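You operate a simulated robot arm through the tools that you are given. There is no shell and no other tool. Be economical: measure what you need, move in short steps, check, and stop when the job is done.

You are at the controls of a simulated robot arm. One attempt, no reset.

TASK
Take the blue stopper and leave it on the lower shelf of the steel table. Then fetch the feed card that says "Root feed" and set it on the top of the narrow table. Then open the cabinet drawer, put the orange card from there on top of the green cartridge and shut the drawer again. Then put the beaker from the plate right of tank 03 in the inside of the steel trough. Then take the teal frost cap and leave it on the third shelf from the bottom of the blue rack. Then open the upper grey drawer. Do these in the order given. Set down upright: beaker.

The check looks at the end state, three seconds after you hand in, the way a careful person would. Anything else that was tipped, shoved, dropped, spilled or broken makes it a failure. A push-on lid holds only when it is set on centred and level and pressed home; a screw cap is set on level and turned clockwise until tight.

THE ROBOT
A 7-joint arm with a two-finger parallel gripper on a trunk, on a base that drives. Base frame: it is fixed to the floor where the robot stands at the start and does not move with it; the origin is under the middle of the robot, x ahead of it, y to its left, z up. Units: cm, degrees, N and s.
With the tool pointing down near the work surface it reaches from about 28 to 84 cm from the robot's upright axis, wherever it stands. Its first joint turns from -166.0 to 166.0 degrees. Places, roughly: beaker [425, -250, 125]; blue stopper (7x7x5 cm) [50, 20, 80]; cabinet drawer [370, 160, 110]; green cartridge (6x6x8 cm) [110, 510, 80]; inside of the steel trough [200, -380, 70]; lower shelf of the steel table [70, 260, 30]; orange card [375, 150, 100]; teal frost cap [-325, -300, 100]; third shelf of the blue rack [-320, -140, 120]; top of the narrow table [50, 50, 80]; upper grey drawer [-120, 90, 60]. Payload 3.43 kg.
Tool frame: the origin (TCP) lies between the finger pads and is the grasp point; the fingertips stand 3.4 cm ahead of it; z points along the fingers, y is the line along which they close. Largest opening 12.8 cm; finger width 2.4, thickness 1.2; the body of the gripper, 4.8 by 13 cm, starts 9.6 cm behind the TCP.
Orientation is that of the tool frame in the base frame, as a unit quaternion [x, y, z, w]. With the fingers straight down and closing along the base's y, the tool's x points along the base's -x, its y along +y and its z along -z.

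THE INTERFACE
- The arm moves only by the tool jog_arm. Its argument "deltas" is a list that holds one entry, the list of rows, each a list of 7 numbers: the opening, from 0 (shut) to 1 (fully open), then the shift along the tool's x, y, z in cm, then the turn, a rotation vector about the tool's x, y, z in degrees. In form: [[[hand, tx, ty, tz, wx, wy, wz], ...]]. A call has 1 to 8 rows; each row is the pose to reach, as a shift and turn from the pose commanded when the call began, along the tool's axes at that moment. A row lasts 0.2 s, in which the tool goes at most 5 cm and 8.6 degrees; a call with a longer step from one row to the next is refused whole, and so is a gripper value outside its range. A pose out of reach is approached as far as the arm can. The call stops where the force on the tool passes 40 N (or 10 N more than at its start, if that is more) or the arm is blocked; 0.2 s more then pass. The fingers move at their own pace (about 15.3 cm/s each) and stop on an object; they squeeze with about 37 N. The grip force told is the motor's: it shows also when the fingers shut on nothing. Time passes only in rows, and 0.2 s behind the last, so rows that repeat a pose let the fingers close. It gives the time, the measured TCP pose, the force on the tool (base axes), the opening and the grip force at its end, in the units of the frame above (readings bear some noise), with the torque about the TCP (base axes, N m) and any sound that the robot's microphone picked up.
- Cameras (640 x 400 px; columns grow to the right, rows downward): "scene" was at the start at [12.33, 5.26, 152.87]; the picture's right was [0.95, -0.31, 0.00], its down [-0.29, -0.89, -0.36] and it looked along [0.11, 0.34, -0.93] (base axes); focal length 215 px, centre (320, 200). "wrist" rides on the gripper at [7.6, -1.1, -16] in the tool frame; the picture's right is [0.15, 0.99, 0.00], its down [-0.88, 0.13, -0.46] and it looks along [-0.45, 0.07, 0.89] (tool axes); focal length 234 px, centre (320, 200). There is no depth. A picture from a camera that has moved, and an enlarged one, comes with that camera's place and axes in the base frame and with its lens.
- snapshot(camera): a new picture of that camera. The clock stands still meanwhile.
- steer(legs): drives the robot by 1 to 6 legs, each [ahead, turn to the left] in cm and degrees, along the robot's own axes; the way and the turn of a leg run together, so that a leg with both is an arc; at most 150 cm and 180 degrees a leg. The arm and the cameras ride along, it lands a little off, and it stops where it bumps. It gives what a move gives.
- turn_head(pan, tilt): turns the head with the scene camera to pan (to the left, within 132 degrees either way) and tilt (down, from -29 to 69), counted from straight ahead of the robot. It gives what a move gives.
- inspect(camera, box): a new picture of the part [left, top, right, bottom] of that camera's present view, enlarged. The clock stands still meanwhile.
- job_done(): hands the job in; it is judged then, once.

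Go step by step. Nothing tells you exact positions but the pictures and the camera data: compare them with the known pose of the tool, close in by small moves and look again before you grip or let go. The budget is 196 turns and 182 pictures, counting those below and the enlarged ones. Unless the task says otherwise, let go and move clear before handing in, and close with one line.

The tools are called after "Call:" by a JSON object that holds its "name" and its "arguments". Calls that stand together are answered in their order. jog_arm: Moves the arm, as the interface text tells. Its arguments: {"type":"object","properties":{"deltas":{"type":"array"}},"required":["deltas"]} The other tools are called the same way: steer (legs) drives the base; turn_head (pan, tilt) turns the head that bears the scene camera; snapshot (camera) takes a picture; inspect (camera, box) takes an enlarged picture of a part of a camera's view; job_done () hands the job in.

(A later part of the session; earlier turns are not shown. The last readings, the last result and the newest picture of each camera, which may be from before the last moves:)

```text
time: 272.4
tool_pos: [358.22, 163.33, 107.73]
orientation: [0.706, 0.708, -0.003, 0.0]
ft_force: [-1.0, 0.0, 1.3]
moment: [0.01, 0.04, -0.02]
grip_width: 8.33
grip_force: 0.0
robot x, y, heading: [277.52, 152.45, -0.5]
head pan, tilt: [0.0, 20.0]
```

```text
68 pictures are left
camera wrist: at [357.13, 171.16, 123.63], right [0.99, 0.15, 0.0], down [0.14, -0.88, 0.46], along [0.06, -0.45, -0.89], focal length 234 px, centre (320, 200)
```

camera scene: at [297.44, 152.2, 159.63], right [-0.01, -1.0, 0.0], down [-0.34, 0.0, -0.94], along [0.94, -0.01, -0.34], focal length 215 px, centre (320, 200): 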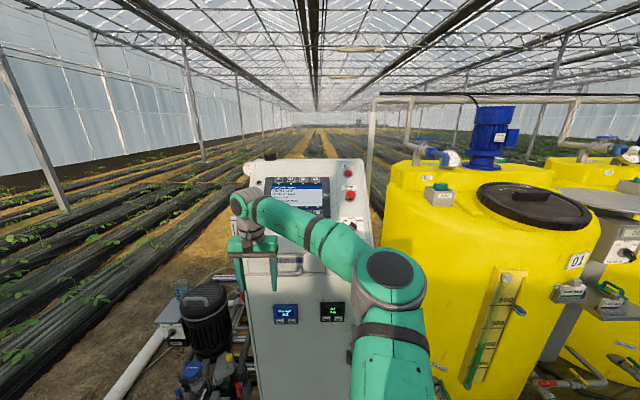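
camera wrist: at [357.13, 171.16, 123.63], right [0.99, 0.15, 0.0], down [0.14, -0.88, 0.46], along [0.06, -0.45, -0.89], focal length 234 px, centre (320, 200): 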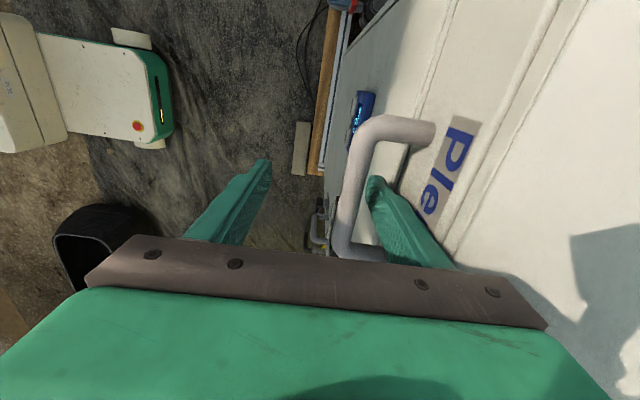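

Call:
{"name": "jog_arm", "arguments": {"deltas": [[[0.65, 0, -1.5, 0, 0, 0, 0], [0.65, 0, -3, 0, 0, 0, 0], [0.65, 0, -5, 0, 0, 0, 0], [0.65, 0, -8, 0, 0, 0, 0], [0.65, 0, -11, 0, 0, 0, 0], [0.65, 0, -14, 0, 0, 0, 0], [0.65, 0, -17, 0, 0, 0, 0], [0.65, 0, -20, 0, 0, 0, 0]]]}}

Call:
{"name": "snapshot", "arguments": {"camera": "scene"}}

```text
time: 274.2
tool_pos: [338.34, 163.51, 107.85]
orientation: [0.706, 0.709, -0.002, 0.0]
ft_force: [0.5, 0.3, 0.1]
moment: [0.06, 0.03, 0.01]
grip_width: 8.33
grip_force: 0.1
robot x, y, heading: [277.41, 152.45, -0.6]
head pan, tilt: [0.0, 20.0]
```

```text
67 pictures are left
camera scene: at [297.47, 152.21, 159.62], right [-0.01, -1.0, 0.0], down [-0.34, 0.0, -0.94], along [0.94, -0.01, -0.34], focal length 215 px, centre (320, 200)
```

scene: 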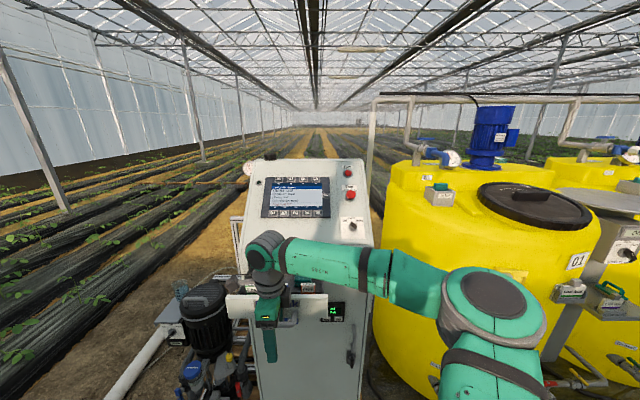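

Call:
{"name": "jog_arm", "arguments": {"deltas": [[[0.65, 0, -2, 0, 0, 0, 0], [0.65, 0, -4, 0, 0, 0, 0], [0.65, 0, -6, 0, 0, 0, 0], [0.65, 0, -6, 0, 0, 0, 0]]]}}

Call:
{"name": "jog_arm", "arguments": {"deltas": [[[0.65, 0, 1.5, 0, 0, 0, 0], [0.65, 0, 1.8, -4, 0, 0, 0], [0.65, 0, 1.8, -8.5, 0, 0, 0], [0.65, 2, 1.8, -13, 0, 0, 0], [0.65, 6, 1.8, -13, 0, 0, 0], [0.65, 10, 1.8, -13, 0, 0, 0]]]}}

Call:
{"name": "turn_head", "arguments": {"pan": 0, "tilt": 40}}

Call:
{"name": "snapshot", "arguments": {"camera": "scene"}}

Call:
{"name": "snapshot", "arguments": {"camera": "wrist"}}

```text
time: 274.9
tool_pos: [334.06, 163.36, 107.93]
orientation: [0.707, 0.707, 0.005, 0.004]
ft_force: [35.9, 5.1, -9.6]
moment: [0.45, 0.73, 0.71]
grip_width: 10.36
grip_force: 18.1
robot x, y, heading: [277.09, 152.04, -0.7]
head pan, tilt: [0.0, 20.0]
stopped in row 3: the force on the tool passed its limit at 52 N (the readings are from after the stop); the commanded pose is now the measured one
```

```text
time: 276.3
tool_pos: [335.47, 173.4, 120.89]
orientation: [0.707, 0.707, 0.002, 0.003]
ft_force: [-0.3, -1.1, 0.0]
moment: [0.09, -0.01, 0.0]
grip_width: 8.33
grip_force: 0.0
robot x, y, heading: [277.33, 152.45, -0.6]
head pan, tilt: [0.0, 20.0]
```

```text
time: 277.2
tool_pos: [335.4, 173.27, 120.92]
orientation: [0.707, 0.707, 0.001, 0.002]
ft_force: [-0.5, 0.0, 0.2]
moment: [0.0, 0.02, -0.03]
grip_width: 8.32
grip_force: 0.1
robot x, y, heading: [277.41, 152.19, -0.6]
head pan, tilt: [0.0, 40.0]
```

```text
66 pictures are left
camera scene: at [296.64, 152.22, 156.49], right [-0.01, -1.0, 0.0], down [-0.64, 0.01, -0.77], along [0.77, -0.01, -0.64], focal length 215 px, centre (320, 200)
```

scene: 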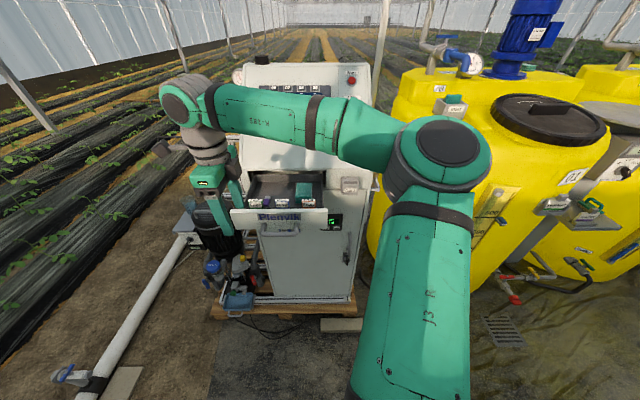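

```text
65 pictures are left
camera wrist: at [334.16, 181.15, 136.76], right [0.99, 0.15, 0.0], down [0.13, -0.88, 0.46], along [0.07, -0.45, -0.89], focal length 234 px, centre (320, 200)
```

wrist: 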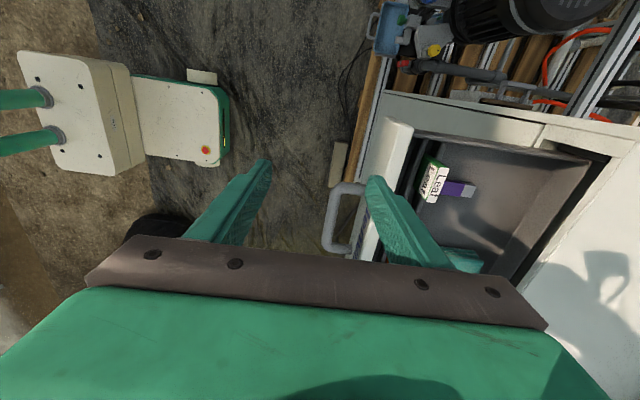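

Call:
{"name": "inspect", "arguments": {"camera": "scene", "box": [225, 165, 345, 240]}}

Call:
{"name": "inspect", "arguments": {"camera": "wrist", "box": [380, 100, 640, 290]}}

```text
5.33 times, centred on (285, 202) of scene
camera zoom: at [296.64, 152.22, 156.49], right [-0.01, -1.0, 0.0], down [-0.64, 0.01, -0.77], along [0.77, -0.01, -0.64], focal length 1148 px, centre (507, 187)
```

zoom: 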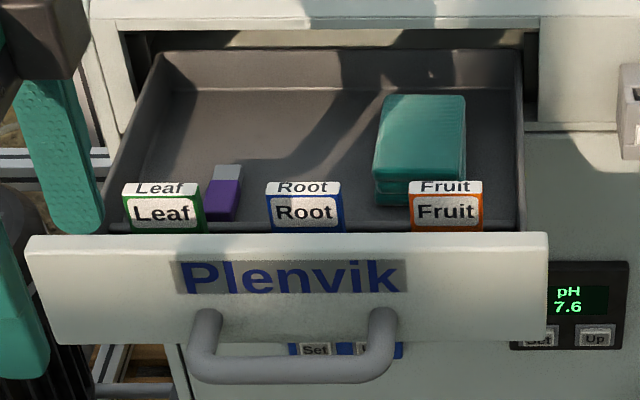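

```text
2.11 times, centred on (510, 195) of wrist
camera zoom: at [334.16, 181.15, 136.76], right [0.99, 0.15, 0.0], down [0.13, -0.88, 0.46], along [0.07, -0.45, -0.89], focal length 493 px, centre (-80, 210)
```

zoom: 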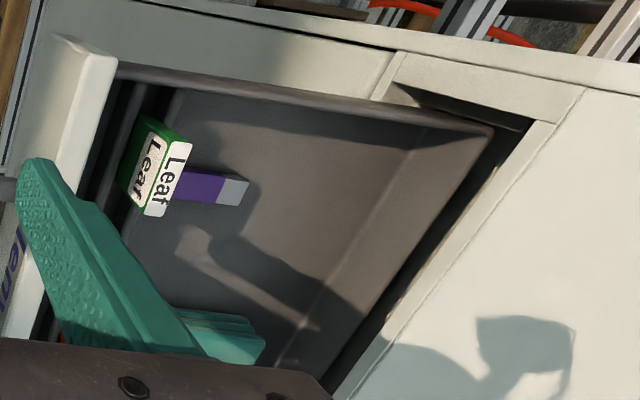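

Call:
{"name": "jog_arm", "arguments": {"deltas": [[[0.65, 0, -1, -2, -2.9, -2.9, -7.1], [0.65, 0, -2, -4, -5.9, -5.9, -14.2], [0.65, 0, -2, -6, -8.8, -8.8, -21.2], [0.65, 0, -2, -6, -11.7, -11.7, -28.3], [0.65, 0, -2, -6, -14.7, -14.7, -35.4], [0.65, 0, -2, -6, -17.6, -17.6, -42.5]]]}}

Call:
{"name": "jog_arm", "arguments": {"deltas": [[[0.65, 0, 0, 0, -2.9, -2.9, -7.1], [0.65, 0, 0, 0, -5.9, -5.9, -14.2], [0.65, 0, 0, 0, -8.8, -8.8, -21.2], [0.65, 0, 0, 0, -11.7, -11.7, -28.3], [0.65, 0, 0, 0, -14.7, -14.7, -35.4], [0.65, 0, 0, 0, -17.6, -17.6, -42.5]]]}}

Call:
{"name": "snapshot", "arguments": {"camera": "wrist"}}

```text
time: 278.6
tool_pos: [333.46, 173.58, 126.38]
orientation: [0.386, 0.899, -0.001, 0.207]
ft_force: [0.6, 0.5, 0.0]
moment: [0.0, 0.0, 0.02]
grip_width: 8.34
grip_force: 0.1
robot x, y, heading: [277.08, 152.49, -0.7]
head pan, tilt: [0.0, 40.0]
```

```text
time: 280.0
tool_pos: [333.36, 173.73, 125.47]
orientation: [-0.002, 0.93, 0.009, 0.369]
ft_force: [-0.4, -0.1, -0.2]
moment: [0.0, 0.0, -0.02]
grip_width: 8.31
grip_force: 0.0
robot x, y, heading: [277.53, 152.74, -0.5]
head pan, tilt: [0.0, 40.0]
```

```text
62 pictures are left
camera wrist: at [316.97, 172.45, 131.94], right [-0.12, 0.99, -0.08], down [0.33, 0.12, 0.94], along [0.94, 0.08, -0.34], focal length 234 px, centre (320, 200)
```

wrist: 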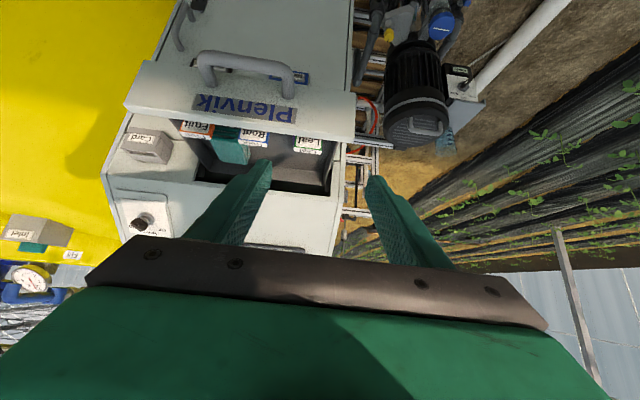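

Call:
{"name": "jog_arm", "arguments": {"deltas": [[[0.55, -0.4, -3.9, 1.5, 0, 0, 0], [0.55, -0.9, -7.8, 3, 0, 0, 0], [0.55, -1.3, -11.7, 5, 0, 0, 0], [0.55, -1.8, -15, 7, 0, 0, 0], [0.55, -2.2, -18.2, 8.9, 0, 0, 0], [0.55, -2.2, -18.2, 8.9, 0, 0, 0]]]}}

Call:
{"name": "snapshot", "arguments": {"camera": "wrist"}}

Call:
{"name": "inspect", "arguments": {"camera": "scene", "box": [225, 155, 345, 240]}}

```text
time: 281.4
tool_pos: [341.3, 155.33, 122.48]
orientation: [-0.001, 0.922, -0.001, 0.386]
ft_force: [-0.4, -0.2, -0.4]
moment: [0.0, -0.01, 0.03]
grip_width: 7.04
grip_force: 0.1
robot x, y, heading: [277.38, 152.46, -0.7]
head pan, tilt: [0.0, 40.0]
```

```text
61 pictures are left
camera wrist: at [324.59, 154.35, 128.27], right [-0.11, 0.99, -0.11], down [0.29, 0.13, 0.95], along [0.95, 0.07, -0.3], focal length 234 px, centre (320, 200)
```

wrist: 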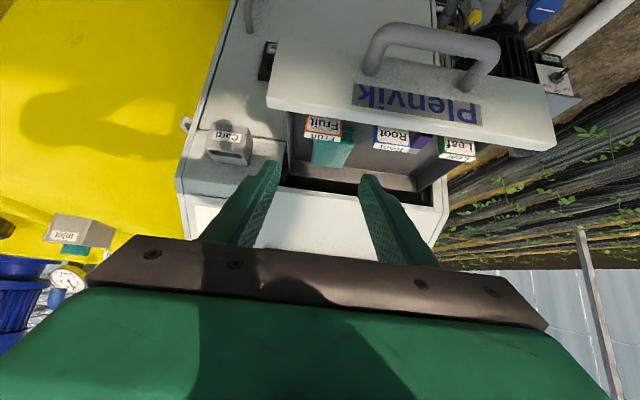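

```text
4.71 times, centred on (285, 198) of scene
camera zoom: at [296.63, 152.21, 156.49], right [-0.01, -1.0, 0.0], down [-0.64, 0.01, -0.77], along [0.77, -0.01, -0.64], focal length 1013 px, centre (485, 212)
```

zoom: 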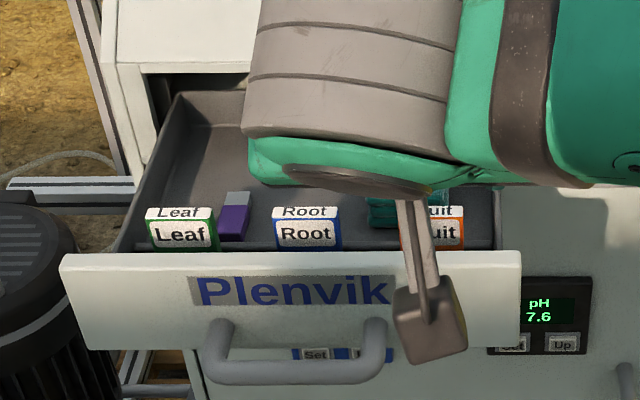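

Call:
{"name": "jog_arm", "arguments": {"deltas": [[[0.55, 0.7, 0.2, 2.9, 0, 0, 0], [0.55, 1.5, 0.3, 5.8, 0, 0, 0], [0.55, 1.5, 0.3, 5.8, 0, 0, 0]]]}}

Call:
{"name": "inspect", "arguments": {"camera": "wrist", "box": [220, 50, 440, 230]}}

```text
time: 282.2
tool_pos: [344.43, 155.58, 117.21]
orientation: [-0.001, 0.923, 0.0, 0.386]
ft_force: [0.0, -0.5, 0.2]
moment: [-0.03, -0.02, -0.03]
grip_width: 7.03
grip_force: 0.1
robot x, y, heading: [277.76, 152.74, -0.6]
head pan, tilt: [0.0, 40.0]
```

```text
2.22 times, centred on (330, 140) of wrist
camera zoom: at [327.78, 154.5, 122.96], right [-0.11, 0.99, -0.11], down [0.3, 0.13, 0.95], along [0.95, 0.07, -0.31], focal length 520 px, centre (298, 333)
```

zoom: 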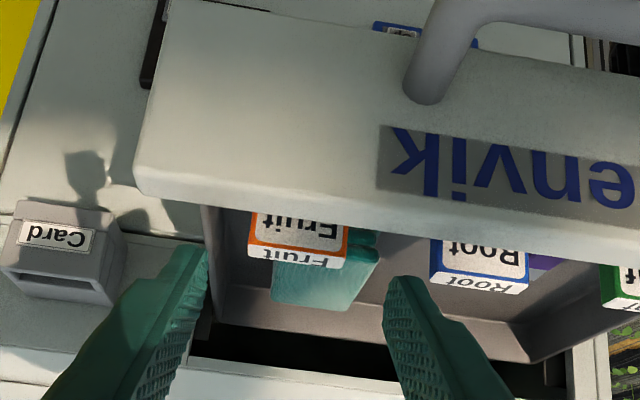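

Call:
{"name": "jog_arm", "arguments": {"deltas": [[[0.55, 0.2, 0, 1.5, 0, 0, 0], [0.55, 0.5, 0, 3.4, 0, 0, 0], [0.55, 0.5, 0, 3.4, 0, 0, 0]]]}}

Call:
{"name": "inspect", "arguments": {"camera": "wrist", "box": [220, 50, 440, 230]}}

```text
time: 283.0
tool_pos: [346.62, 155.47, 114.39]
orientation: [-0.002, 0.923, 0.001, 0.384]
ft_force: [0.6, 1.2, -0.6]
moment: [0.01, 0.01, -0.01]
grip_width: 7.03
grip_force: 0.0
robot x, y, heading: [277.33, 152.47, -0.3]
head pan, tilt: [0.0, 40.0]
```

```text
2.22 times, centred on (330, 140) of wrist
camera zoom: at [329.9, 154.46, 120.22], right [-0.11, 0.99, -0.11], down [0.3, 0.13, 0.95], along [0.95, 0.07, -0.31], focal length 520 px, centre (298, 333)
```

zoom: 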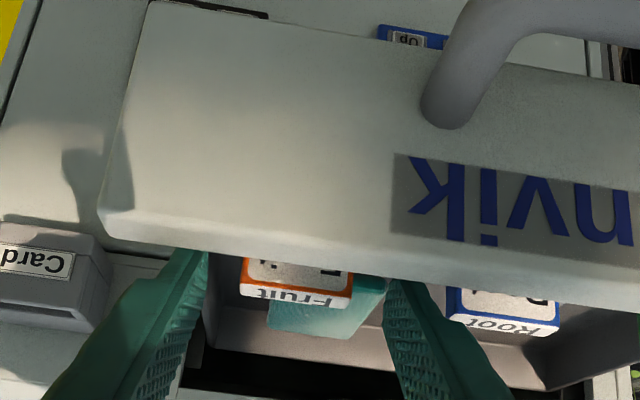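

Call:
{"name": "jog_arm", "arguments": {"deltas": [[[0.4, 0, 0, 0, 0, 0, 0], [0.25, 0, 0, 0, 0, 0, 0], [0.2, 0, 0, 0, 0, 0, 0], [0.2, 0, 0, 0, 0, 0, 0]]]}}

Call:
{"name": "inspect", "arguments": {"camera": "wrist", "box": [220, 50, 440, 230]}}

```text
time: 284.0
tool_pos: [346.59, 155.49, 114.34]
orientation: [-0.002, 0.923, 0.0, 0.385]
ft_force: [0.5, 0.0, -0.7]
moment: [0.03, -0.01, 0.03]
grip_width: 4.25
grip_force: 37.4
robot x, y, heading: [277.8, 152.52, -0.6]
head pan, tilt: [0.0, 40.0]
```

```text
2.22 times, centred on (330, 140) of wrist
camera zoom: at [329.9, 154.46, 120.24], right [-0.11, 0.99, -0.11], down [0.3, 0.13, 0.95], along [0.95, 0.07, -0.31], focal length 520 px, centre (298, 333)
```

zoom: 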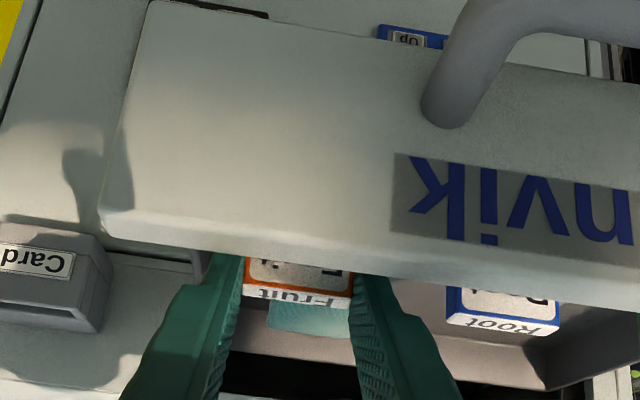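

Card gripped at 4.25 cm. I lift it straight up out of its slot.

Call:
{"name": "jog_arm", "arguments": {"deltas": [[[0.2, -0.7, 0, -0.7, 0, 0, 0], [0.2, -2, 0, -2, 0, 0, 0], [0.2, -4, 0, -4, 0, 0, 0], [0.2, -6.5, 0, -6.5, 0, 0, 0], [0.2, -9, 0, -9, 0, 0, 0], [0.2, -9, 0, -9, 0, 0, 0]]]}}

Call:
{"name": "snapshot", "arguments": {"camera": "wrist"}}

Call:
{"name": "snapshot", "arguments": {"camera": "scene"}}

```text
time: 285.4
tool_pos: [346.52, 155.8, 126.46]
orientation: [0.0, 0.925, 0.008, 0.379]
ft_force: [-0.5, -0.5, -0.7]
moment: [0.0, -0.02, 0.03]
grip_width: 4.24
grip_force: 37.2
robot x, y, heading: [277.71, 152.29, -0.5]
head pan, tilt: [0.0, 40.0]
```

```text
56 pictures are left
camera wrist: at [329.93, 154.66, 132.49], right [-0.11, 0.99, -0.09], down [0.31, 0.12, 0.94], along [0.95, 0.07, -0.32], focal length 234 px, centre (320, 200)
```

wrist: 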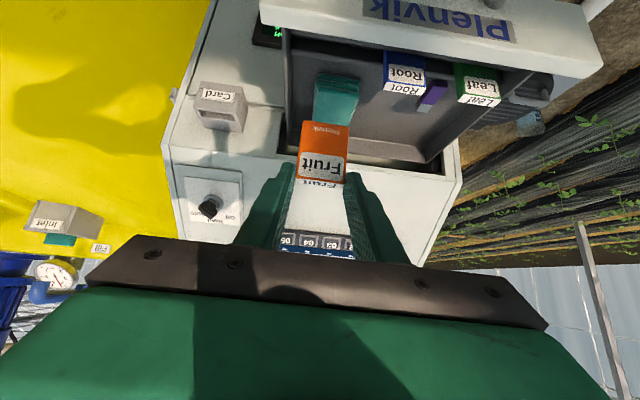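

```text
55 pictures are left
camera scene: at [296.64, 152.21, 156.48], right [-0.01, -1.0, 0.0], down [-0.64, 0.01, -0.77], along [0.77, -0.01, -0.64], focal length 215 px, centre (320, 200)
```

scene: 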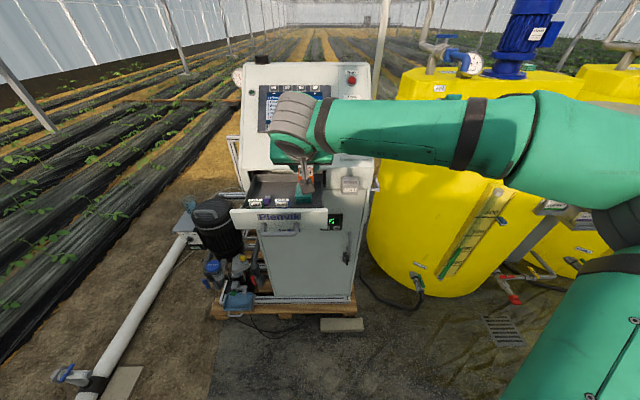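

Call:
{"name": "steer", "arguments": {"legs": [[-75, 0], [0, 90], [150, 0], [110, 0]]}}

Call:
{"name": "turn_head", "arguments": {"pan": 40, "tilt": 35}}

Call:
{"name": "snapshot", "arguments": {"camera": "scene"}}

```text
time: 297.6
tool_pos: [201.51, 294.1, 126.54]
orientation: [-0.641, 0.667, 0.274, 0.264]
ft_force: [0.2, 0.1, 0.0]
moment: [-0.02, -0.03, 0.01]
grip_width: 4.25
grip_force: 37.0
robot x, y, heading: [202.69, 225.13, 86.8]
head pan, tilt: [0.0, 40.0]
stopped in leg 3: the robot was blocked; the commanded pose is now the measured one
```

```text
time: 298.7
tool_pos: [201.57, 294.09, 126.61]
orientation: [-0.642, 0.666, 0.273, 0.264]
ft_force: [0.1, 0.1, 0.6]
moment: [-0.02, -0.01, 0.02]
grip_width: 4.26
grip_force: 36.7
robot x, y, heading: [202.45, 224.82, 86.8]
head pan, tilt: [40.0, 35.0]
```

```text
54 pictures are left
camera scene: at [198.1, 242.46, 157.24], right [0.8, 0.6, 0.0], down [0.34, -0.46, -0.82], along [-0.49, 0.66, -0.57], focal length 215 px, centre (320, 200)
```

scene: 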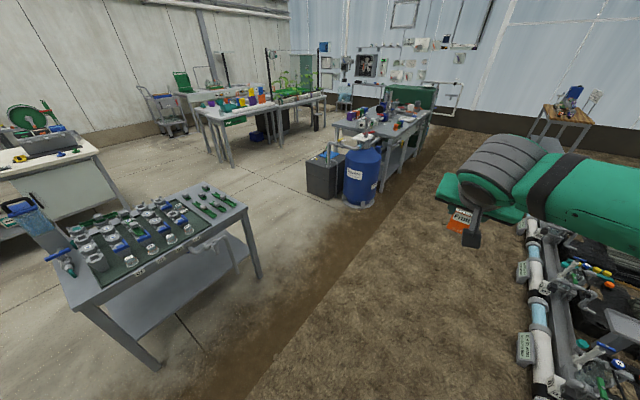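

Call:
{"name": "steer", "arguments": {"legs": [[-25, 0]]}}

Call:
{"name": "turn_head", "arguments": {"pan": -25, "tilt": 45}}

Call:
{"name": "snapshot", "arguments": {"camera": "scene"}}

```text
time: 300.5
tool_pos: [200.03, 269.63, 126.61]
orientation: [-0.642, 0.666, 0.274, 0.264]
ft_force: [-0.2, 0.1, 0.2]
moment: [0.0, -0.02, -0.02]
grip_width: 4.26
grip_force: 36.8
robot x, y, heading: [201.05, 200.36, 86.8]
head pan, tilt: [40.0, 35.0]
```

```text
time: 301.9
tool_pos: [200.22, 269.72, 126.68]
orientation: [-0.641, 0.667, 0.273, 0.264]
ft_force: [0.6, 0.9, 0.1]
moment: [-0.05, -0.01, 0.0]
grip_width: 4.26
grip_force: 36.8
robot x, y, heading: [201.48, 200.71, 87.0]
head pan, tilt: [-25.0, 45.0]
```

```text
53 pictures are left
camera scene: at [205.89, 218.14, 155.76], right [0.88, -0.47, 0.0], down [-0.33, -0.62, -0.71], along [0.33, 0.62, -0.71], focal length 215 px, centre (320, 200)
```

scene: 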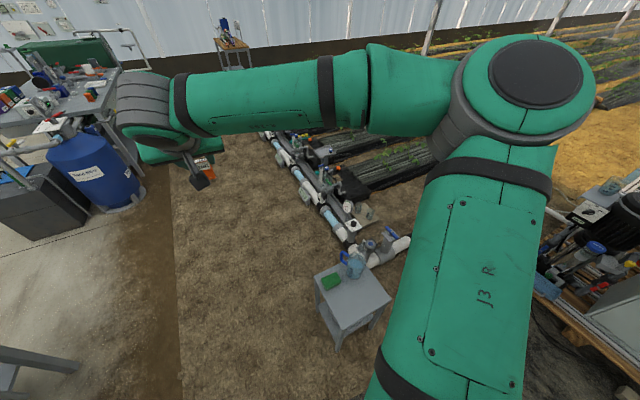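

Call:
{"name": "steer", "arguments": {"legs": [[-25, 0], [0, 45], [60, 0], [0, -42], [150, 0], [95, 0]]}}

Call:
{"name": "turn_head", "arguments": {"pan": 50, "tilt": 35}}

Call:
{"name": "snapshot", "arguments": {"camera": "scene"}}

```text
time: 322.9
tool_pos: [155.1, 537.76, 126.59]
orientation: [0.664, -0.645, -0.282, -0.254]
ft_force: [-0.4, -0.2, -0.3]
moment: [-0.02, -0.03, 0.01]
grip_width: 4.22
grip_force: 36.8
robot x, y, heading: [160.94, 468.72, 90.6]
head pan, tilt: [-25.0, 45.0]
```

```text
time: 324.3
tool_pos: [154.96, 537.7, 126.56]
orientation: [0.663, -0.645, -0.282, -0.254]
ft_force: [-0.1, 0.2, -1.3]
moment: [0.0, 0.03, -0.01]
grip_width: 4.23
grip_force: 37.0
robot x, y, heading: [160.7, 468.77, 90.8]
head pan, tilt: [50.0, 35.0]
```

```text
52 pictures are left
camera scene: at [153.99, 484.89, 157.24], right [0.63, 0.77, 0.0], down [0.44, -0.36, -0.82], along [-0.63, 0.52, -0.57], focal length 215 px, centre (320, 200)
```

scene: 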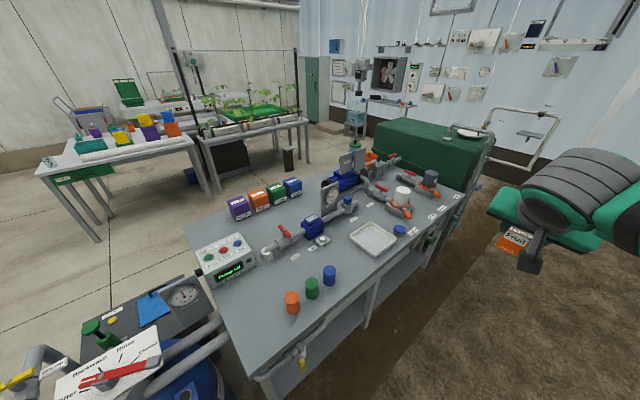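

Call:
{"name": "steer", "arguments": {"legs": [[0, -27], [57, 0], [0, 116]]}}

Call:
{"name": "turn_head", "arguments": {"pan": 5, "tilt": 50}}

Call:
{"name": "snapshot", "arguments": {"camera": "scene"}}

Call:
{"name": "snapshot", "arguments": {"camera": "wrist"}}

```text
time: 334.5
tool_pos: [117.17, 517.03, 126.53]
orientation: [0.925, -0.011, -0.379, 0.01]
ft_force: [0.0, 0.6, -0.2]
moment: [-0.02, 0.0, -0.03]
grip_width: 4.28
grip_force: 37.2
robot x, y, heading: [186.02, 518.96, 177.8]
head pan, tilt: [50.0, 35.0]
```

```text
time: 335.6
tool_pos: [117.08, 517.0, 126.52]
orientation: [0.925, -0.01, -0.38, 0.011]
ft_force: [-0.8, -0.8, -1.1]
moment: [0.03, 0.0, 0.0]
grip_width: 4.23
grip_force: 37.2
robot x, y, heading: [186.48, 518.73, 177.9]
head pan, tilt: [5.0, 50.0]
```

```text
51 pictures are left
camera scene: at [168.11, 519.19, 155.07], right [-0.05, 1.0, 0.0], down [0.76, 0.04, -0.64], along [-0.64, -0.03, -0.77], focal length 215 px, centre (320, 200)
```

scene: 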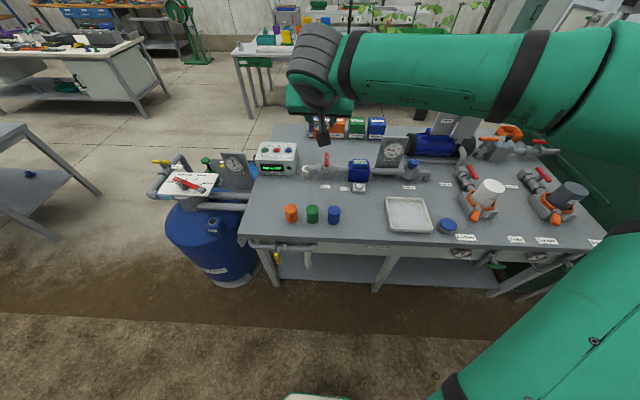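

```text
50 pictures are left
camera wrist: at [133.67, 518.29, 132.52], right [0.09, -0.99, -0.08], down [-0.31, -0.1, 0.95], along [-0.95, -0.06, -0.31], focal length 234 px, centre (320, 200)
```

wrist: 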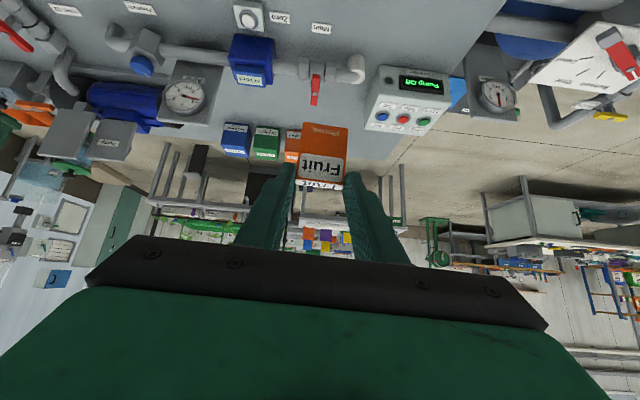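

Call:
{"name": "steer", "arguments": {"legs": [[14, 0]]}}

Call:
{"name": "jog_arm", "arguments": {"deltas": [[[0.2, 1.5, 0.4, 0, 0, 8.3, 0], [0.2, 3, 0.8, 0, 0, 16.6, 0], [0.2, 4.5, 1.2, 0, 0, 24.9, 0], [0.2, 6, 1.6, 0, 0, 33.2, 0], [0.2, 7, 2, 0, 0, 41.5, 0], [0.2, 8, 2.4, 0, 0, 49.8, 0], [0.2, 9, 2.8, 0, 0, 58.1, 0], [0.2, 9, 3.2, 0, 0, 66.4, 0]]]}}

Call:
{"name": "jog_arm", "arguments": {"deltas": [[[0.2, 0, 0, 0, 0, 8.3, 0], [0.2, 0, 0, 0, 0, 16.6, 0], [0.2, 0, 0, 0, 0, 18, 0]]]}}

Call:
{"name": "snapshot", "arguments": {"camera": "wrist"}}

Call:
{"name": "inspect", "arguments": {"camera": "scene", "box": [220, 100, 420, 260]}}

```text
time: 337.0
tool_pos: [102.69, 517.59, 126.52]
orientation: [0.925, -0.012, -0.38, 0.009]
ft_force: [-0.7, 0.0, 0.1]
moment: [0.03, -0.04, -0.01]
grip_width: 4.26
grip_force: 36.7
robot x, y, heading: [171.8, 519.51, 177.7]
head pan, tilt: [5.0, 50.0]
```

```text
time: 338.8
tool_pos: [109.19, 514.31, 120.28]
orientation: [0.982, -0.004, 0.19, 0.014]
ft_force: [0.5, 0.6, -0.5]
moment: [-0.04, 0.02, 0.03]
grip_width: 4.25
grip_force: 36.5
robot x, y, heading: [171.83, 519.83, 178.0]
head pan, tilt: [5.0, 50.0]
```

```text
time: 339.6
tool_pos: [109.04, 514.22, 120.36]
orientation: [0.94, -0.002, 0.34, 0.015]
ft_force: [-0.6, 0.9, -0.2]
moment: [-0.02, 0.02, -0.05]
grip_width: 4.23
grip_force: 37.1
robot x, y, heading: [172.08, 519.84, 177.7]
head pan, tilt: [5.0, 50.0]
```

```text
49 pictures are left
camera wrist: at [104.7, 516.05, 137.36], right [0.1, -0.99, 0.12], down [-0.97, -0.12, -0.21], along [0.22, -0.1, -0.97], focal length 234 px, centre (320, 200)
```

wrist: 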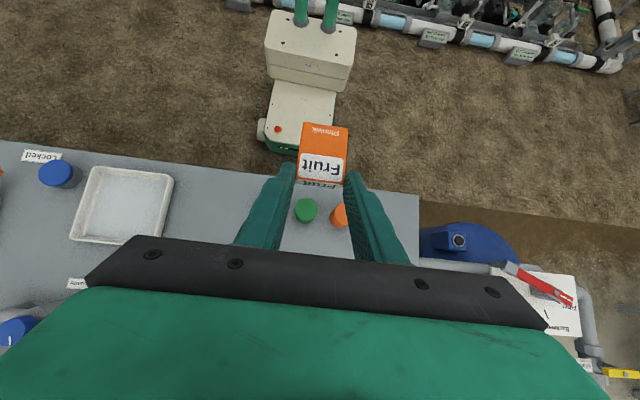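

```text
2.50 times, centred on (320, 180) of scene
camera zoom: at [153.77, 519.76, 155.07], right [-0.05, 1.0, 0.0], down [0.77, 0.04, -0.64], along [-0.64, -0.03, -0.77], focal length 538 px, centre (320, 250)
```

zoom: 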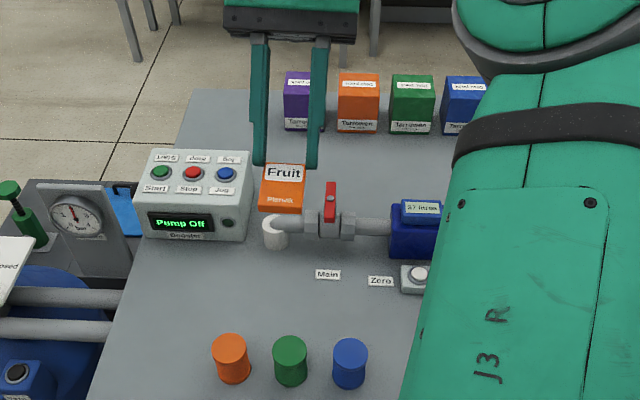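

Call:
{"name": "jog_arm", "arguments": {"deltas": [[[0.2, -2.7, 0, 3.4, 0, 0, 0], [0.2, -5.3, 0, 6.7, 0, 0, 0], [0.2, -8, 0, 10.1, 0, 0, 0], [0.2, -10.6, 0, 13.4, 0, 0, 0], [0.2, -13.3, 0, 16.8, 0, 0, 0], [0.2, -16, 0, 20.1, 0, 0, 0], [0.2, -18, 0, 22.7, 0, 0, 0], [0.2, -18, 0, 22.7, 0, 0, 0]]]}}

Call:
{"name": "snapshot", "arguments": {"camera": "wrist"}}

Call:
{"name": "inspect", "arguments": {"camera": "scene", "box": [260, 180, 380, 270]}}

```text
time: 341.4
tool_pos: [109.37, 513.53, 91.55]
orientation: [0.941, -0.002, 0.339, 0.015]
ft_force: [-0.3, 0.5, -0.4]
moment: [0.01, 0.02, -0.01]
grip_width: 4.24
grip_force: 37.0
robot x, y, heading: [171.87, 519.77, 177.6]
head pan, tilt: [5.0, 50.0]
```

```text
47 pictures are left
camera wrist: at [104.99, 515.34, 108.62], right [0.1, -0.99, 0.12], down [-0.97, -0.12, -0.21], along [0.22, -0.1, -0.97], focal length 234 px, centre (320, 200)
```

wrist: 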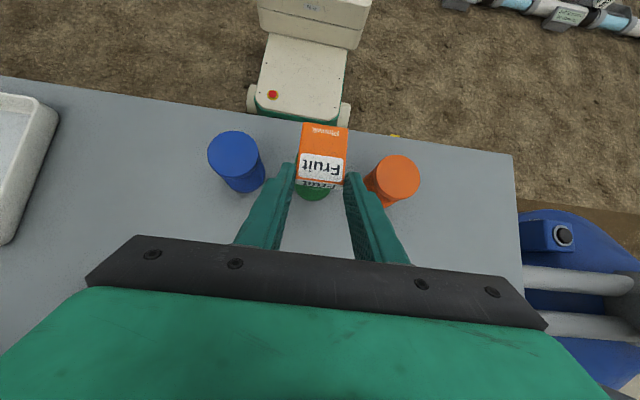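

```text
4.44 times, centred on (320, 225) of scene
camera zoom: at [153.77, 519.75, 155.07], right [-0.05, 1.0, 0.0], down [0.77, 0.04, -0.64], along [-0.64, -0.03, -0.77], focal length 956 px, centre (320, 89)
```

zoom: 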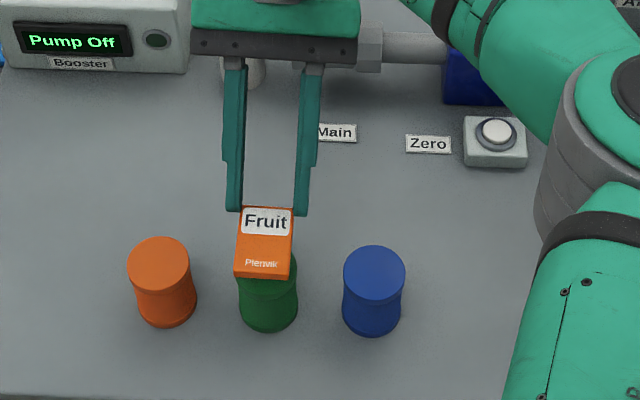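

Call:
{"name": "jog_arm", "arguments": {"deltas": [[[0.2, -1.1, 0, 1.3, 0, 0, 0], [0.2, -2, 0, 2.4, 0, 0, 0], [0.2, -2.3, 0, 2.75, 0, 0, 0], [0.2, -2.55, 0, 3.05, 0, 0, 0], [0.2, -2.55, 0, 3.05, 0, 0, 0]]]}}

Call:
{"name": "inspect", "arguments": {"camera": "scene", "box": [260, 180, 380, 270]}}

```text
time: 342.6
tool_pos: [109.67, 513.3, 87.48]
orientation: [0.94, -0.001, 0.34, 0.016]
ft_force: [-3.0, -4.8, 31.5]
moment: [0.05, -0.7, -0.12]
grip_width: 4.28
grip_force: 36.9
robot x, y, heading: [171.63, 520.07, 177.9]
head pan, tilt: [5.0, 50.0]
```

```text
4.44 times, centred on (320, 225) of scene
camera zoom: at [153.84, 519.75, 155.08], right [-0.05, 1.0, 0.0], down [0.76, 0.04, -0.64], along [-0.64, -0.03, -0.77], focal length 956 px, centre (320, 89)
```

zoom: 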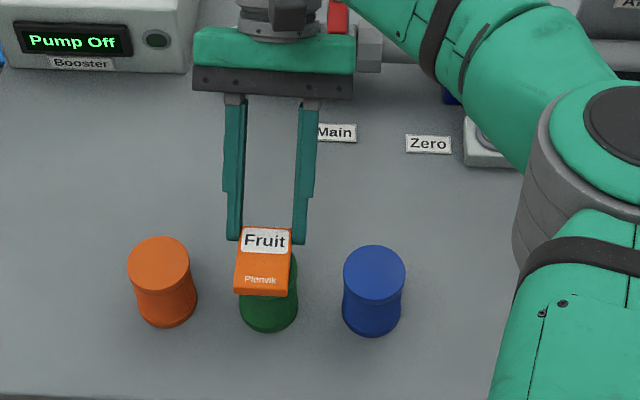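

Call:
{"name": "jog_arm", "arguments": {"deltas": [[[0.2, 0.15, 0, -0.2, 0, 0, 0], [0.36, 0.15, 0, -0.2, 0, 0, 0], [0.42, 0.15, 0, -0.2, 0, 0, 0], [0.42, 0.15, 0, -0.2, 0, 0, 0]]]}}

Call:
{"name": "inspect", "arguments": {"camera": "scene", "box": [260, 180, 380, 270]}}

```text
time: 343.6
tool_pos: [109.48, 513.43, 87.6]
orientation: [0.94, -0.002, 0.34, 0.015]
ft_force: [-0.5, 0.0, 0.2]
moment: [0.02, -0.02, 0.02]
grip_width: 5.38
grip_force: 0.2
robot x, y, heading: [171.95, 520.09, 178.0]
head pan, tilt: [5.0, 50.0]
```

```text
4.44 times, centred on (320, 225) of scene
camera zoom: at [153.77, 519.75, 155.07], right [-0.05, 1.0, 0.0], down [0.77, 0.04, -0.64], along [-0.64, -0.03, -0.77], focal length 956 px, centre (320, 89)
```

zoom: 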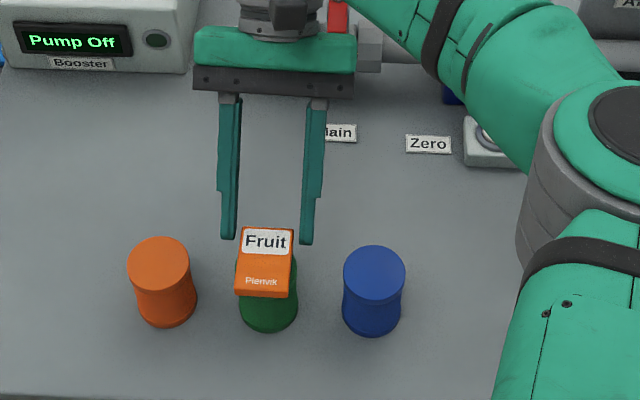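

Call:
{"name": "jog_arm", "arguments": {"deltas": [[[0.42, 0, 0, -2, 0, 0, 0], [0.42, 0, 0, -5, 0, 0, 0], [0.42, 1.5, 0, -9, 0, 0, 0], [0.42, 4.4, 0, -12.4, 0, 0, 0], [0.42, 7.3, 0, -15.8, 0, 0, 0], [0.42, 10.2, 0, -19.2, 0, 0, 0], [0.42, 13.1, 0, -22.6, 0, 0, 0], [0.42, 16, 0, -26, 0, 0, 0]]]}}

Call:
{"name": "inspect", "arguments": {"camera": "scene", "box": [260, 180, 380, 270]}}

```text
time: 345.4
tool_pos: [105.4, 514.25, 117.86]
orientation: [0.94, -0.001, 0.34, 0.015]
ft_force: [-0.1, 0.8, 0.0]
moment: [-0.09, -0.08, -0.06]
grip_width: 5.37
grip_force: 0.0
robot x, y, heading: [171.89, 519.97, 177.9]
head pan, tilt: [5.0, 50.0]
```

```text
4.44 times, centred on (320, 225) of scene
camera zoom: at [153.72, 519.79, 155.06], right [-0.05, 1.0, 0.0], down [0.77, 0.04, -0.64], along [-0.64, -0.03, -0.77], focal length 956 px, centre (320, 89)
```

zoom: 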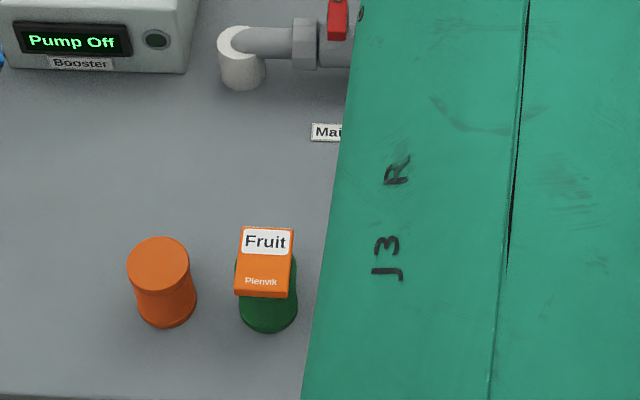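

Call:
{"name": "jog_arm", "arguments": {"deltas": [[[0, 1, 0, -1.2, 0, -8.3, 0], [0, 2, 0, -2.4, 0, -16.6, 0], [0, 3, 0, -3.6, 0, -24.9, 0], [0, 3, 0, -3.6, 0, -33.2, 0], [0, 3, 0, -3.6, 0, -40, 0]]]}}

Call:
{"name": "steer", "arguments": {"legs": [[-14, 0], [0, 66], [57, 0], [0, 26], [150, 0], [150, 0]]}}

Call:
{"name": "turn_head", "arguments": {"pan": 40, "tilt": 20}}

Call:
{"name": "snapshot", "arguments": {"camera": "scene"}}

```text
time: 346.6
tool_pos: [105.47, 514.22, 122.66]
orientation: [1.0, -0.008, -0.005, 0.013]
ft_force: [0.0, 0.1, -0.1]
moment: [0.06, -0.01, 0.0]
grip_width: 0.0
grip_force: 33.0
robot x, y, heading: [171.68, 519.63, 177.9]
head pan, tilt: [5.0, 50.0]
```

```text
time: 369.8
tool_pos: [154.42, 94.49, 122.66]
orientation: [0.717, 0.697, 0.008, 0.011]
ft_force: [-0.7, 0.6, -0.3]
moment: [0.03, -0.02, 0.03]
grip_width: 0.0
grip_force: 32.7
robot x, y, heading: [149.82, 160.75, -93.4]
head pan, tilt: [5.0, 50.0]
```

```text
time: 370.9
tool_pos: [154.51, 94.38, 122.57]
orientation: [0.717, 0.697, 0.008, 0.011]
ft_force: [0.4, 0.5, -0.2]
moment: [0.02, 0.0, -0.01]
grip_width: 0.02
grip_force: 33.1
robot x, y, heading: [149.87, 160.66, -93.0]
head pan, tilt: [40.0, 20.0]
```

```text
42 pictures are left
camera scene: at [155.0, 142.83, 159.62], right [-0.8, -0.6, 0.0], down [-0.21, 0.27, -0.94], along [0.56, -0.75, -0.34], focal length 215 px, centre (320, 200)
```

scene: 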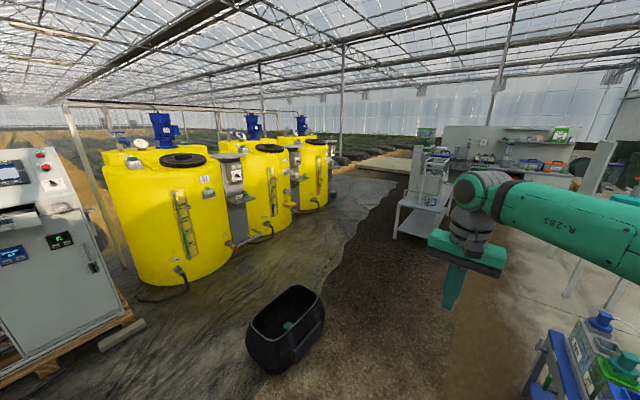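

Call:
{"name": "steer", "arguments": {"legs": [[0, 93], [118, 0]]}}

Call:
{"name": "turn_head", "arguments": {"pan": 0, "tilt": 35}}

Call:
{"name": "snapshot", "arguments": {"camera": "scene"}}

```text
time: 381.2
tool_pos: [333.72, 163.33, 122.43]
orientation: [0.004, 1.0, 0.012, 0.001]
ft_force: [-0.1, 1.1, 1.1]
moment: [-0.01, 0.01, -0.03]
grip_width: 0.0
grip_force: 33.4
robot x, y, heading: [267.36, 157.48, -2.0]
head pan, tilt: [40.0, 20.0]
```

```text
time: 382.3
tool_pos: [333.7, 163.41, 122.51]
orientation: [0.005, 1.0, 0.013, 0.002]
ft_force: [0.1, -0.1, 0.2]
moment: [-0.01, 0.02, 0.0]
grip_width: 0.0
grip_force: 33.1
robot x, y, heading: [267.81, 157.31, -1.8]
head pan, tilt: [0.0, 35.0]
```

```text
41 pictures are left
camera scene: at [286.79, 156.74, 157.24], right [-0.03, -1.0, 0.0], down [-0.57, 0.02, -0.82], along [0.82, -0.03, -0.57], focal length 215 px, centre (320, 200)
```

scene: 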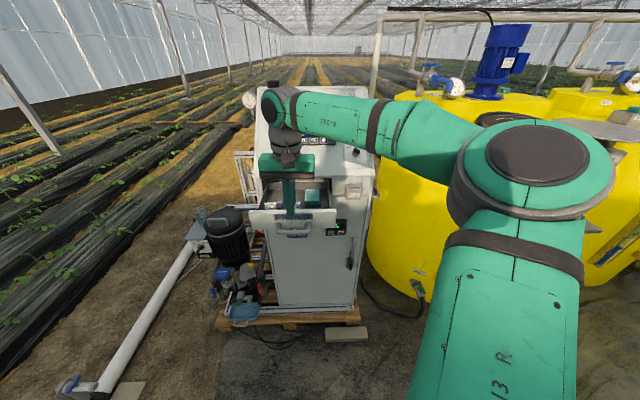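

Call:
{"name": "jog_arm", "arguments": {"deltas": [[[0, 0, 0, 3, 0, 0, 0], [0, 0, 0, 6, 0, 0, 0], [0, 0, 0, 9, 0, 0, 0], [0, 0, 0, 9, 0, 0, 0]]]}}

Call:
{"name": "steer", "arguments": {"legs": [[25, 0]]}}

Call:
{"name": "inspect", "arguments": {"camera": "scene", "box": [220, 130, 400, 260]}}

```text
time: 383.3
tool_pos: [333.76, 163.51, 113.47]
orientation: [0.005, 1.0, 0.013, 0.003]
ft_force: [-0.4, 0.7, 0.4]
moment: [0.0, -0.02, 0.02]
grip_width: 0.0
grip_force: 32.9
robot x, y, heading: [267.37, 157.68, -2.2]
head pan, tilt: [0.0, 35.0]
```

```text
time: 385.1
tool_pos: [359.15, 162.69, 113.58]
orientation: [0.003, 1.0, 0.013, 0.002]
ft_force: [0.0, 0.9, 1.1]
moment: [0.0, 0.01, -0.01]
grip_width: 0.03
grip_force: 33.1
robot x, y, heading: [292.54, 156.6, -1.9]
head pan, tilt: [0.0, 35.0]
```

```text
3.08 times, centred on (310, 195) of scene
camera zoom: at [312.29, 155.91, 157.24], right [-0.03, -1.0, 0.0], down [-0.57, 0.02, -0.82], along [0.82, -0.03, -0.57], focal length 662 px, centre (351, 215)
```

zoom: 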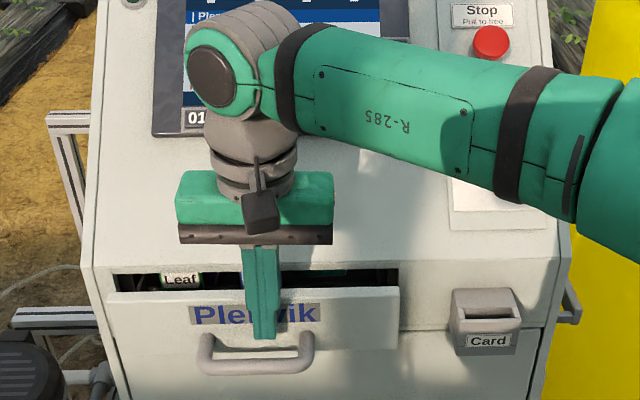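

Call:
{"name": "jog_arm", "arguments": {"deltas": [[[0, -1.5, 0, 0, 0, 0, 0], [0, -3, 0, 0, 0, 0, 0], [0, -4, 0, 0, 0, 0, 0], [0, -5, 0, 0, 0, 0, 0], [0, -6, 0, 0, 0, 0, 0], [0, -6.6, 0, 0, 0, 0, 0]]]}}

Call:
{"name": "inspect", "arguments": {"camera": "scene", "box": [220, 130, 400, 260]}}

```text
time: 386.1
tool_pos: [363.32, 162.57, 113.38]
orientation: [0.001, 1.0, 0.011, -0.004]
ft_force: [-15.1, -3.3, 5.9]
moment: [0.08, -0.28, 0.06]
grip_width: 0.01
grip_force: 33.2
robot x, y, heading: [292.6, 156.46, -2.0]
head pan, tilt: [0.0, 35.0]
stopped in row 4: the force on the tool passed its limit at 53 N (the readings are from after the stop); the commanded pose is now the measured one
```

```text
3.08 times, centred on (310, 195) of scene
camera zoom: at [312.15, 155.9, 157.25], right [-0.03, -1.0, 0.0], down [-0.57, 0.02, -0.82], along [0.82, -0.03, -0.57], focal length 662 px, centre (351, 215)
```

zoom: 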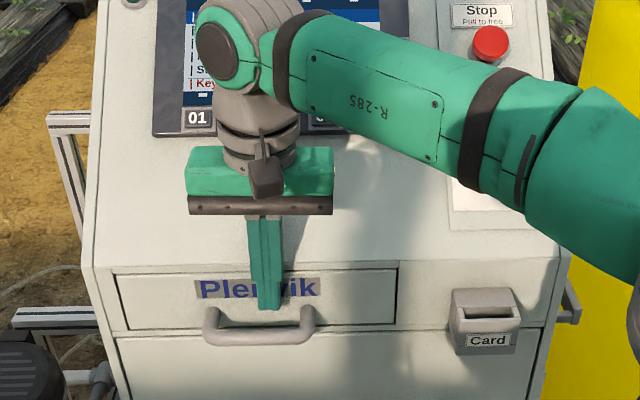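

Call:
{"name": "jog_arm", "arguments": {"deltas": [[[0, 3, 0, 0, 0, 0, 0], [0.5, 6, 0, -3, 0, 0, 0], [0.8, 9, 0, -6.5, 0, 0, 0], [0.8, 11, 0, -10, 0, -8, 0], [0.8, 11, 0, -13, 0, -16, 0], [0.8, 11, 0, -15, 0, -24, 0], [0.8, 11, 0, -15, 0, -30, 0]]]}}

Call:
{"name": "steer", "arguments": {"legs": [[-8, 0], [0, -73], [100, 0], [0, -15], [150, 0], [95, 0]]}}

Call:
{"name": "turn_head", "arguments": {"pan": 60, "tilt": 20}}

Call:
{"name": "snapshot", "arguments": {"camera": "scene"}}

```text
time: 387.7
tool_pos: [352.46, 162.18, 128.57]
orientation: [0.005, 0.967, 0.011, 0.256]
ft_force: [-0.1, -0.1, 0.4]
moment: [0.01, 0.02, -0.04]
grip_width: 10.23
grip_force: 0.1
robot x, y, heading: [292.52, 156.5, -1.9]
head pan, tilt: [0.0, 35.0]
```

```text
time: 409.9
tool_pos: [317.88, -248.37, 128.65]
orientation: [0.672, 0.695, -0.168, 0.192]
ft_force: [-0.9, -0.7, -0.9]
moment: [-0.04, 0.03, 0.0]
grip_width: 10.26
grip_force: 0.0
robot x, y, heading: [309.97, -188.87, -89.5]
head pan, tilt: [0.0, 35.0]
```

```text
time: 411.2
tool_pos: [317.75, -248.47, 128.51]
orientation: [0.672, 0.695, -0.168, 0.192]
ft_force: [-1.3, -1.4, 0.9]
moment: [0.02, 0.01, 0.0]
grip_width: 10.24
grip_force: 0.0
robot x, y, heading: [309.66, -189.06, -89.4]
head pan, tilt: [60.0, 20.0]
```

```text
38 pictures are left
camera scene: at [318.05, -204.24, 159.62], right [-0.49, -0.87, 0.0], down [-0.3, 0.17, -0.94], along [0.82, -0.46, -0.34], focal length 215 px, centre (320, 200)
```

scene: 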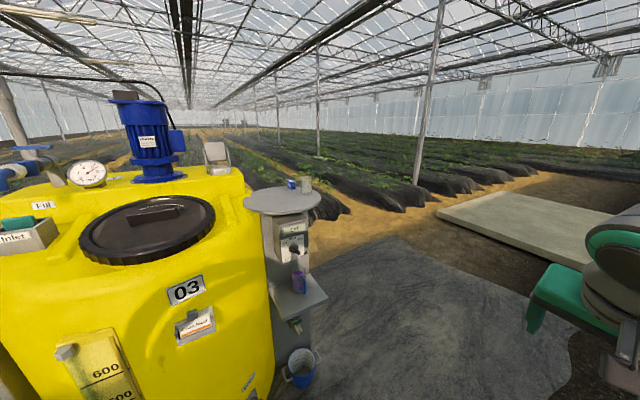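

Call:
{"name": "steer", "arguments": {"legs": [[74, 0], [0, 89], [24, 0]]}}

Call:
{"name": "turn_head", "arguments": {"pan": 5, "tilt": 20}}

Call:
{"name": "inspect", "arguments": {"camera": "scene", "box": [220, 120, 420, 280]}}

Call:
{"name": "snapshot", "arguments": {"camera": "wrist"}}

```text
time: 420.9
tool_pos: [392.84, -258.42, 128.61]
orientation: [0.002, 0.967, 0.012, 0.255]
ft_force: [1.0, 0.8, -0.6]
moment: [-0.01, -0.01, 0.0]
grip_width: 10.24
grip_force: 0.1
robot x, y, heading: [333.3, -264.38, -1.7]
head pan, tilt: [60.0, 20.0]
```

```text
time: 422.1
tool_pos: [392.89, -258.31, 128.51]
orientation: [0.001, 0.967, 0.012, 0.256]
ft_force: [0.4, -0.2, 0.4]
moment: [0.01, 0.02, 0.02]
grip_width: 10.25
grip_force: 0.0
robot x, y, heading: [333.35, -263.98, -1.5]
head pan, tilt: [5.0, 20.0]
```

```text
2.50 times, centred on (320, 200) of scene
camera zoom: at [353.19, -264.16, 159.63], right [0.06, -1.0, 0.0], down [-0.34, -0.02, -0.94], along [0.94, 0.06, -0.34], focal length 538 px, centre (320, 200)
```

zoom: 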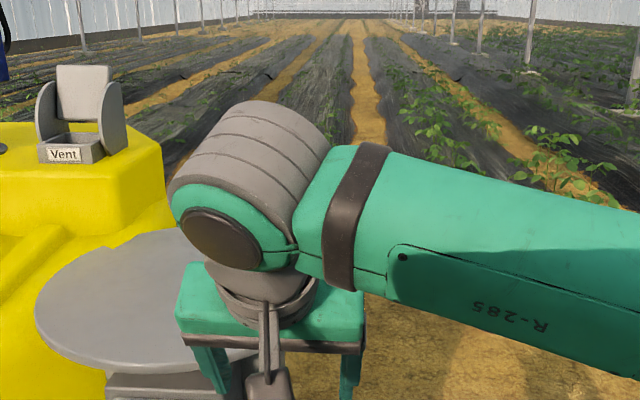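

```text
36 pictures are left
camera wrist: at [378.37, -259.65, 138.66], right [-0.13, 0.99, -0.05], down [0.54, 0.11, 0.83], along [0.83, 0.08, -0.55], focal length 234 px, centre (320, 200)
```

wrist: 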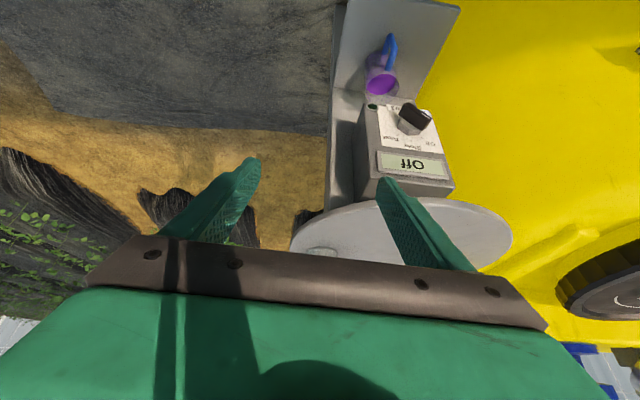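

Call:
{"name": "jog_arm", "arguments": {"deltas": [[[0.8, -1.5, 0, -3, 0, 0, 0], [0.8, -3, 0, -6, 0, 0, 0], [0.8, -5, 0, -9, 0, 0, 0], [0.8, -6, 0, -10.5, 0, 0, 0]]]}}

Call:
{"name": "snapshot", "arguments": {"camera": "wrist"}}

```text
time: 423.1
tool_pos: [393.04, -258.79, 140.57]
orientation: [0.002, 0.967, 0.014, 0.254]
ft_force: [0.8, 0.7, 0.0]
moment: [0.0, -0.01, -0.01]
grip_width: 10.22
grip_force: 0.0
robot x, y, heading: [333.21, -264.45, -1.5]
head pan, tilt: [5.0, 20.0]
```

```text
35 pictures are left
camera wrist: at [378.53, -260.04, 150.63], right [-0.13, 0.99, -0.04], down [0.54, 0.11, 0.83], along [0.83, 0.09, -0.55], focal length 234 px, centre (320, 200)
```

wrist: 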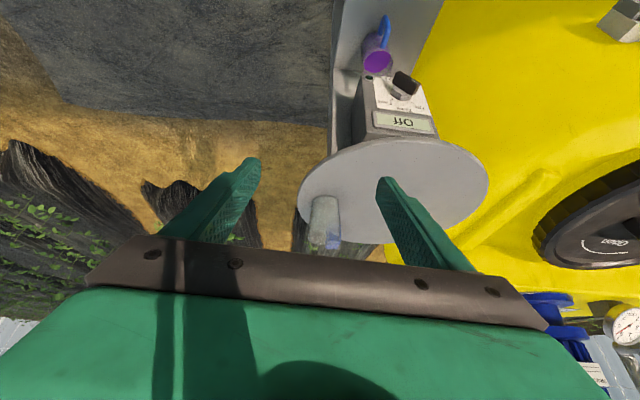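

Call:
{"name": "inspect", "arguments": {"camera": "wrist", "box": [270, 150, 430, 270]}}

```text
3.33 times, centred on (350, 210) of wrist
camera zoom: at [378.53, -260.04, 150.63], right [-0.13, 0.99, -0.04], down [0.54, 0.11, 0.83], along [0.83, 0.09, -0.55], focal length 781 px, centre (220, 167)
```

zoom: 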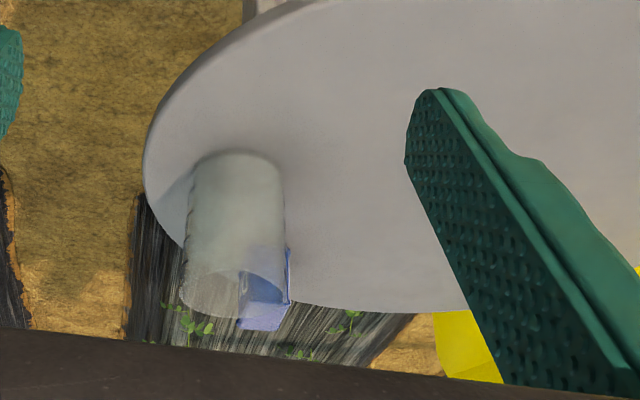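

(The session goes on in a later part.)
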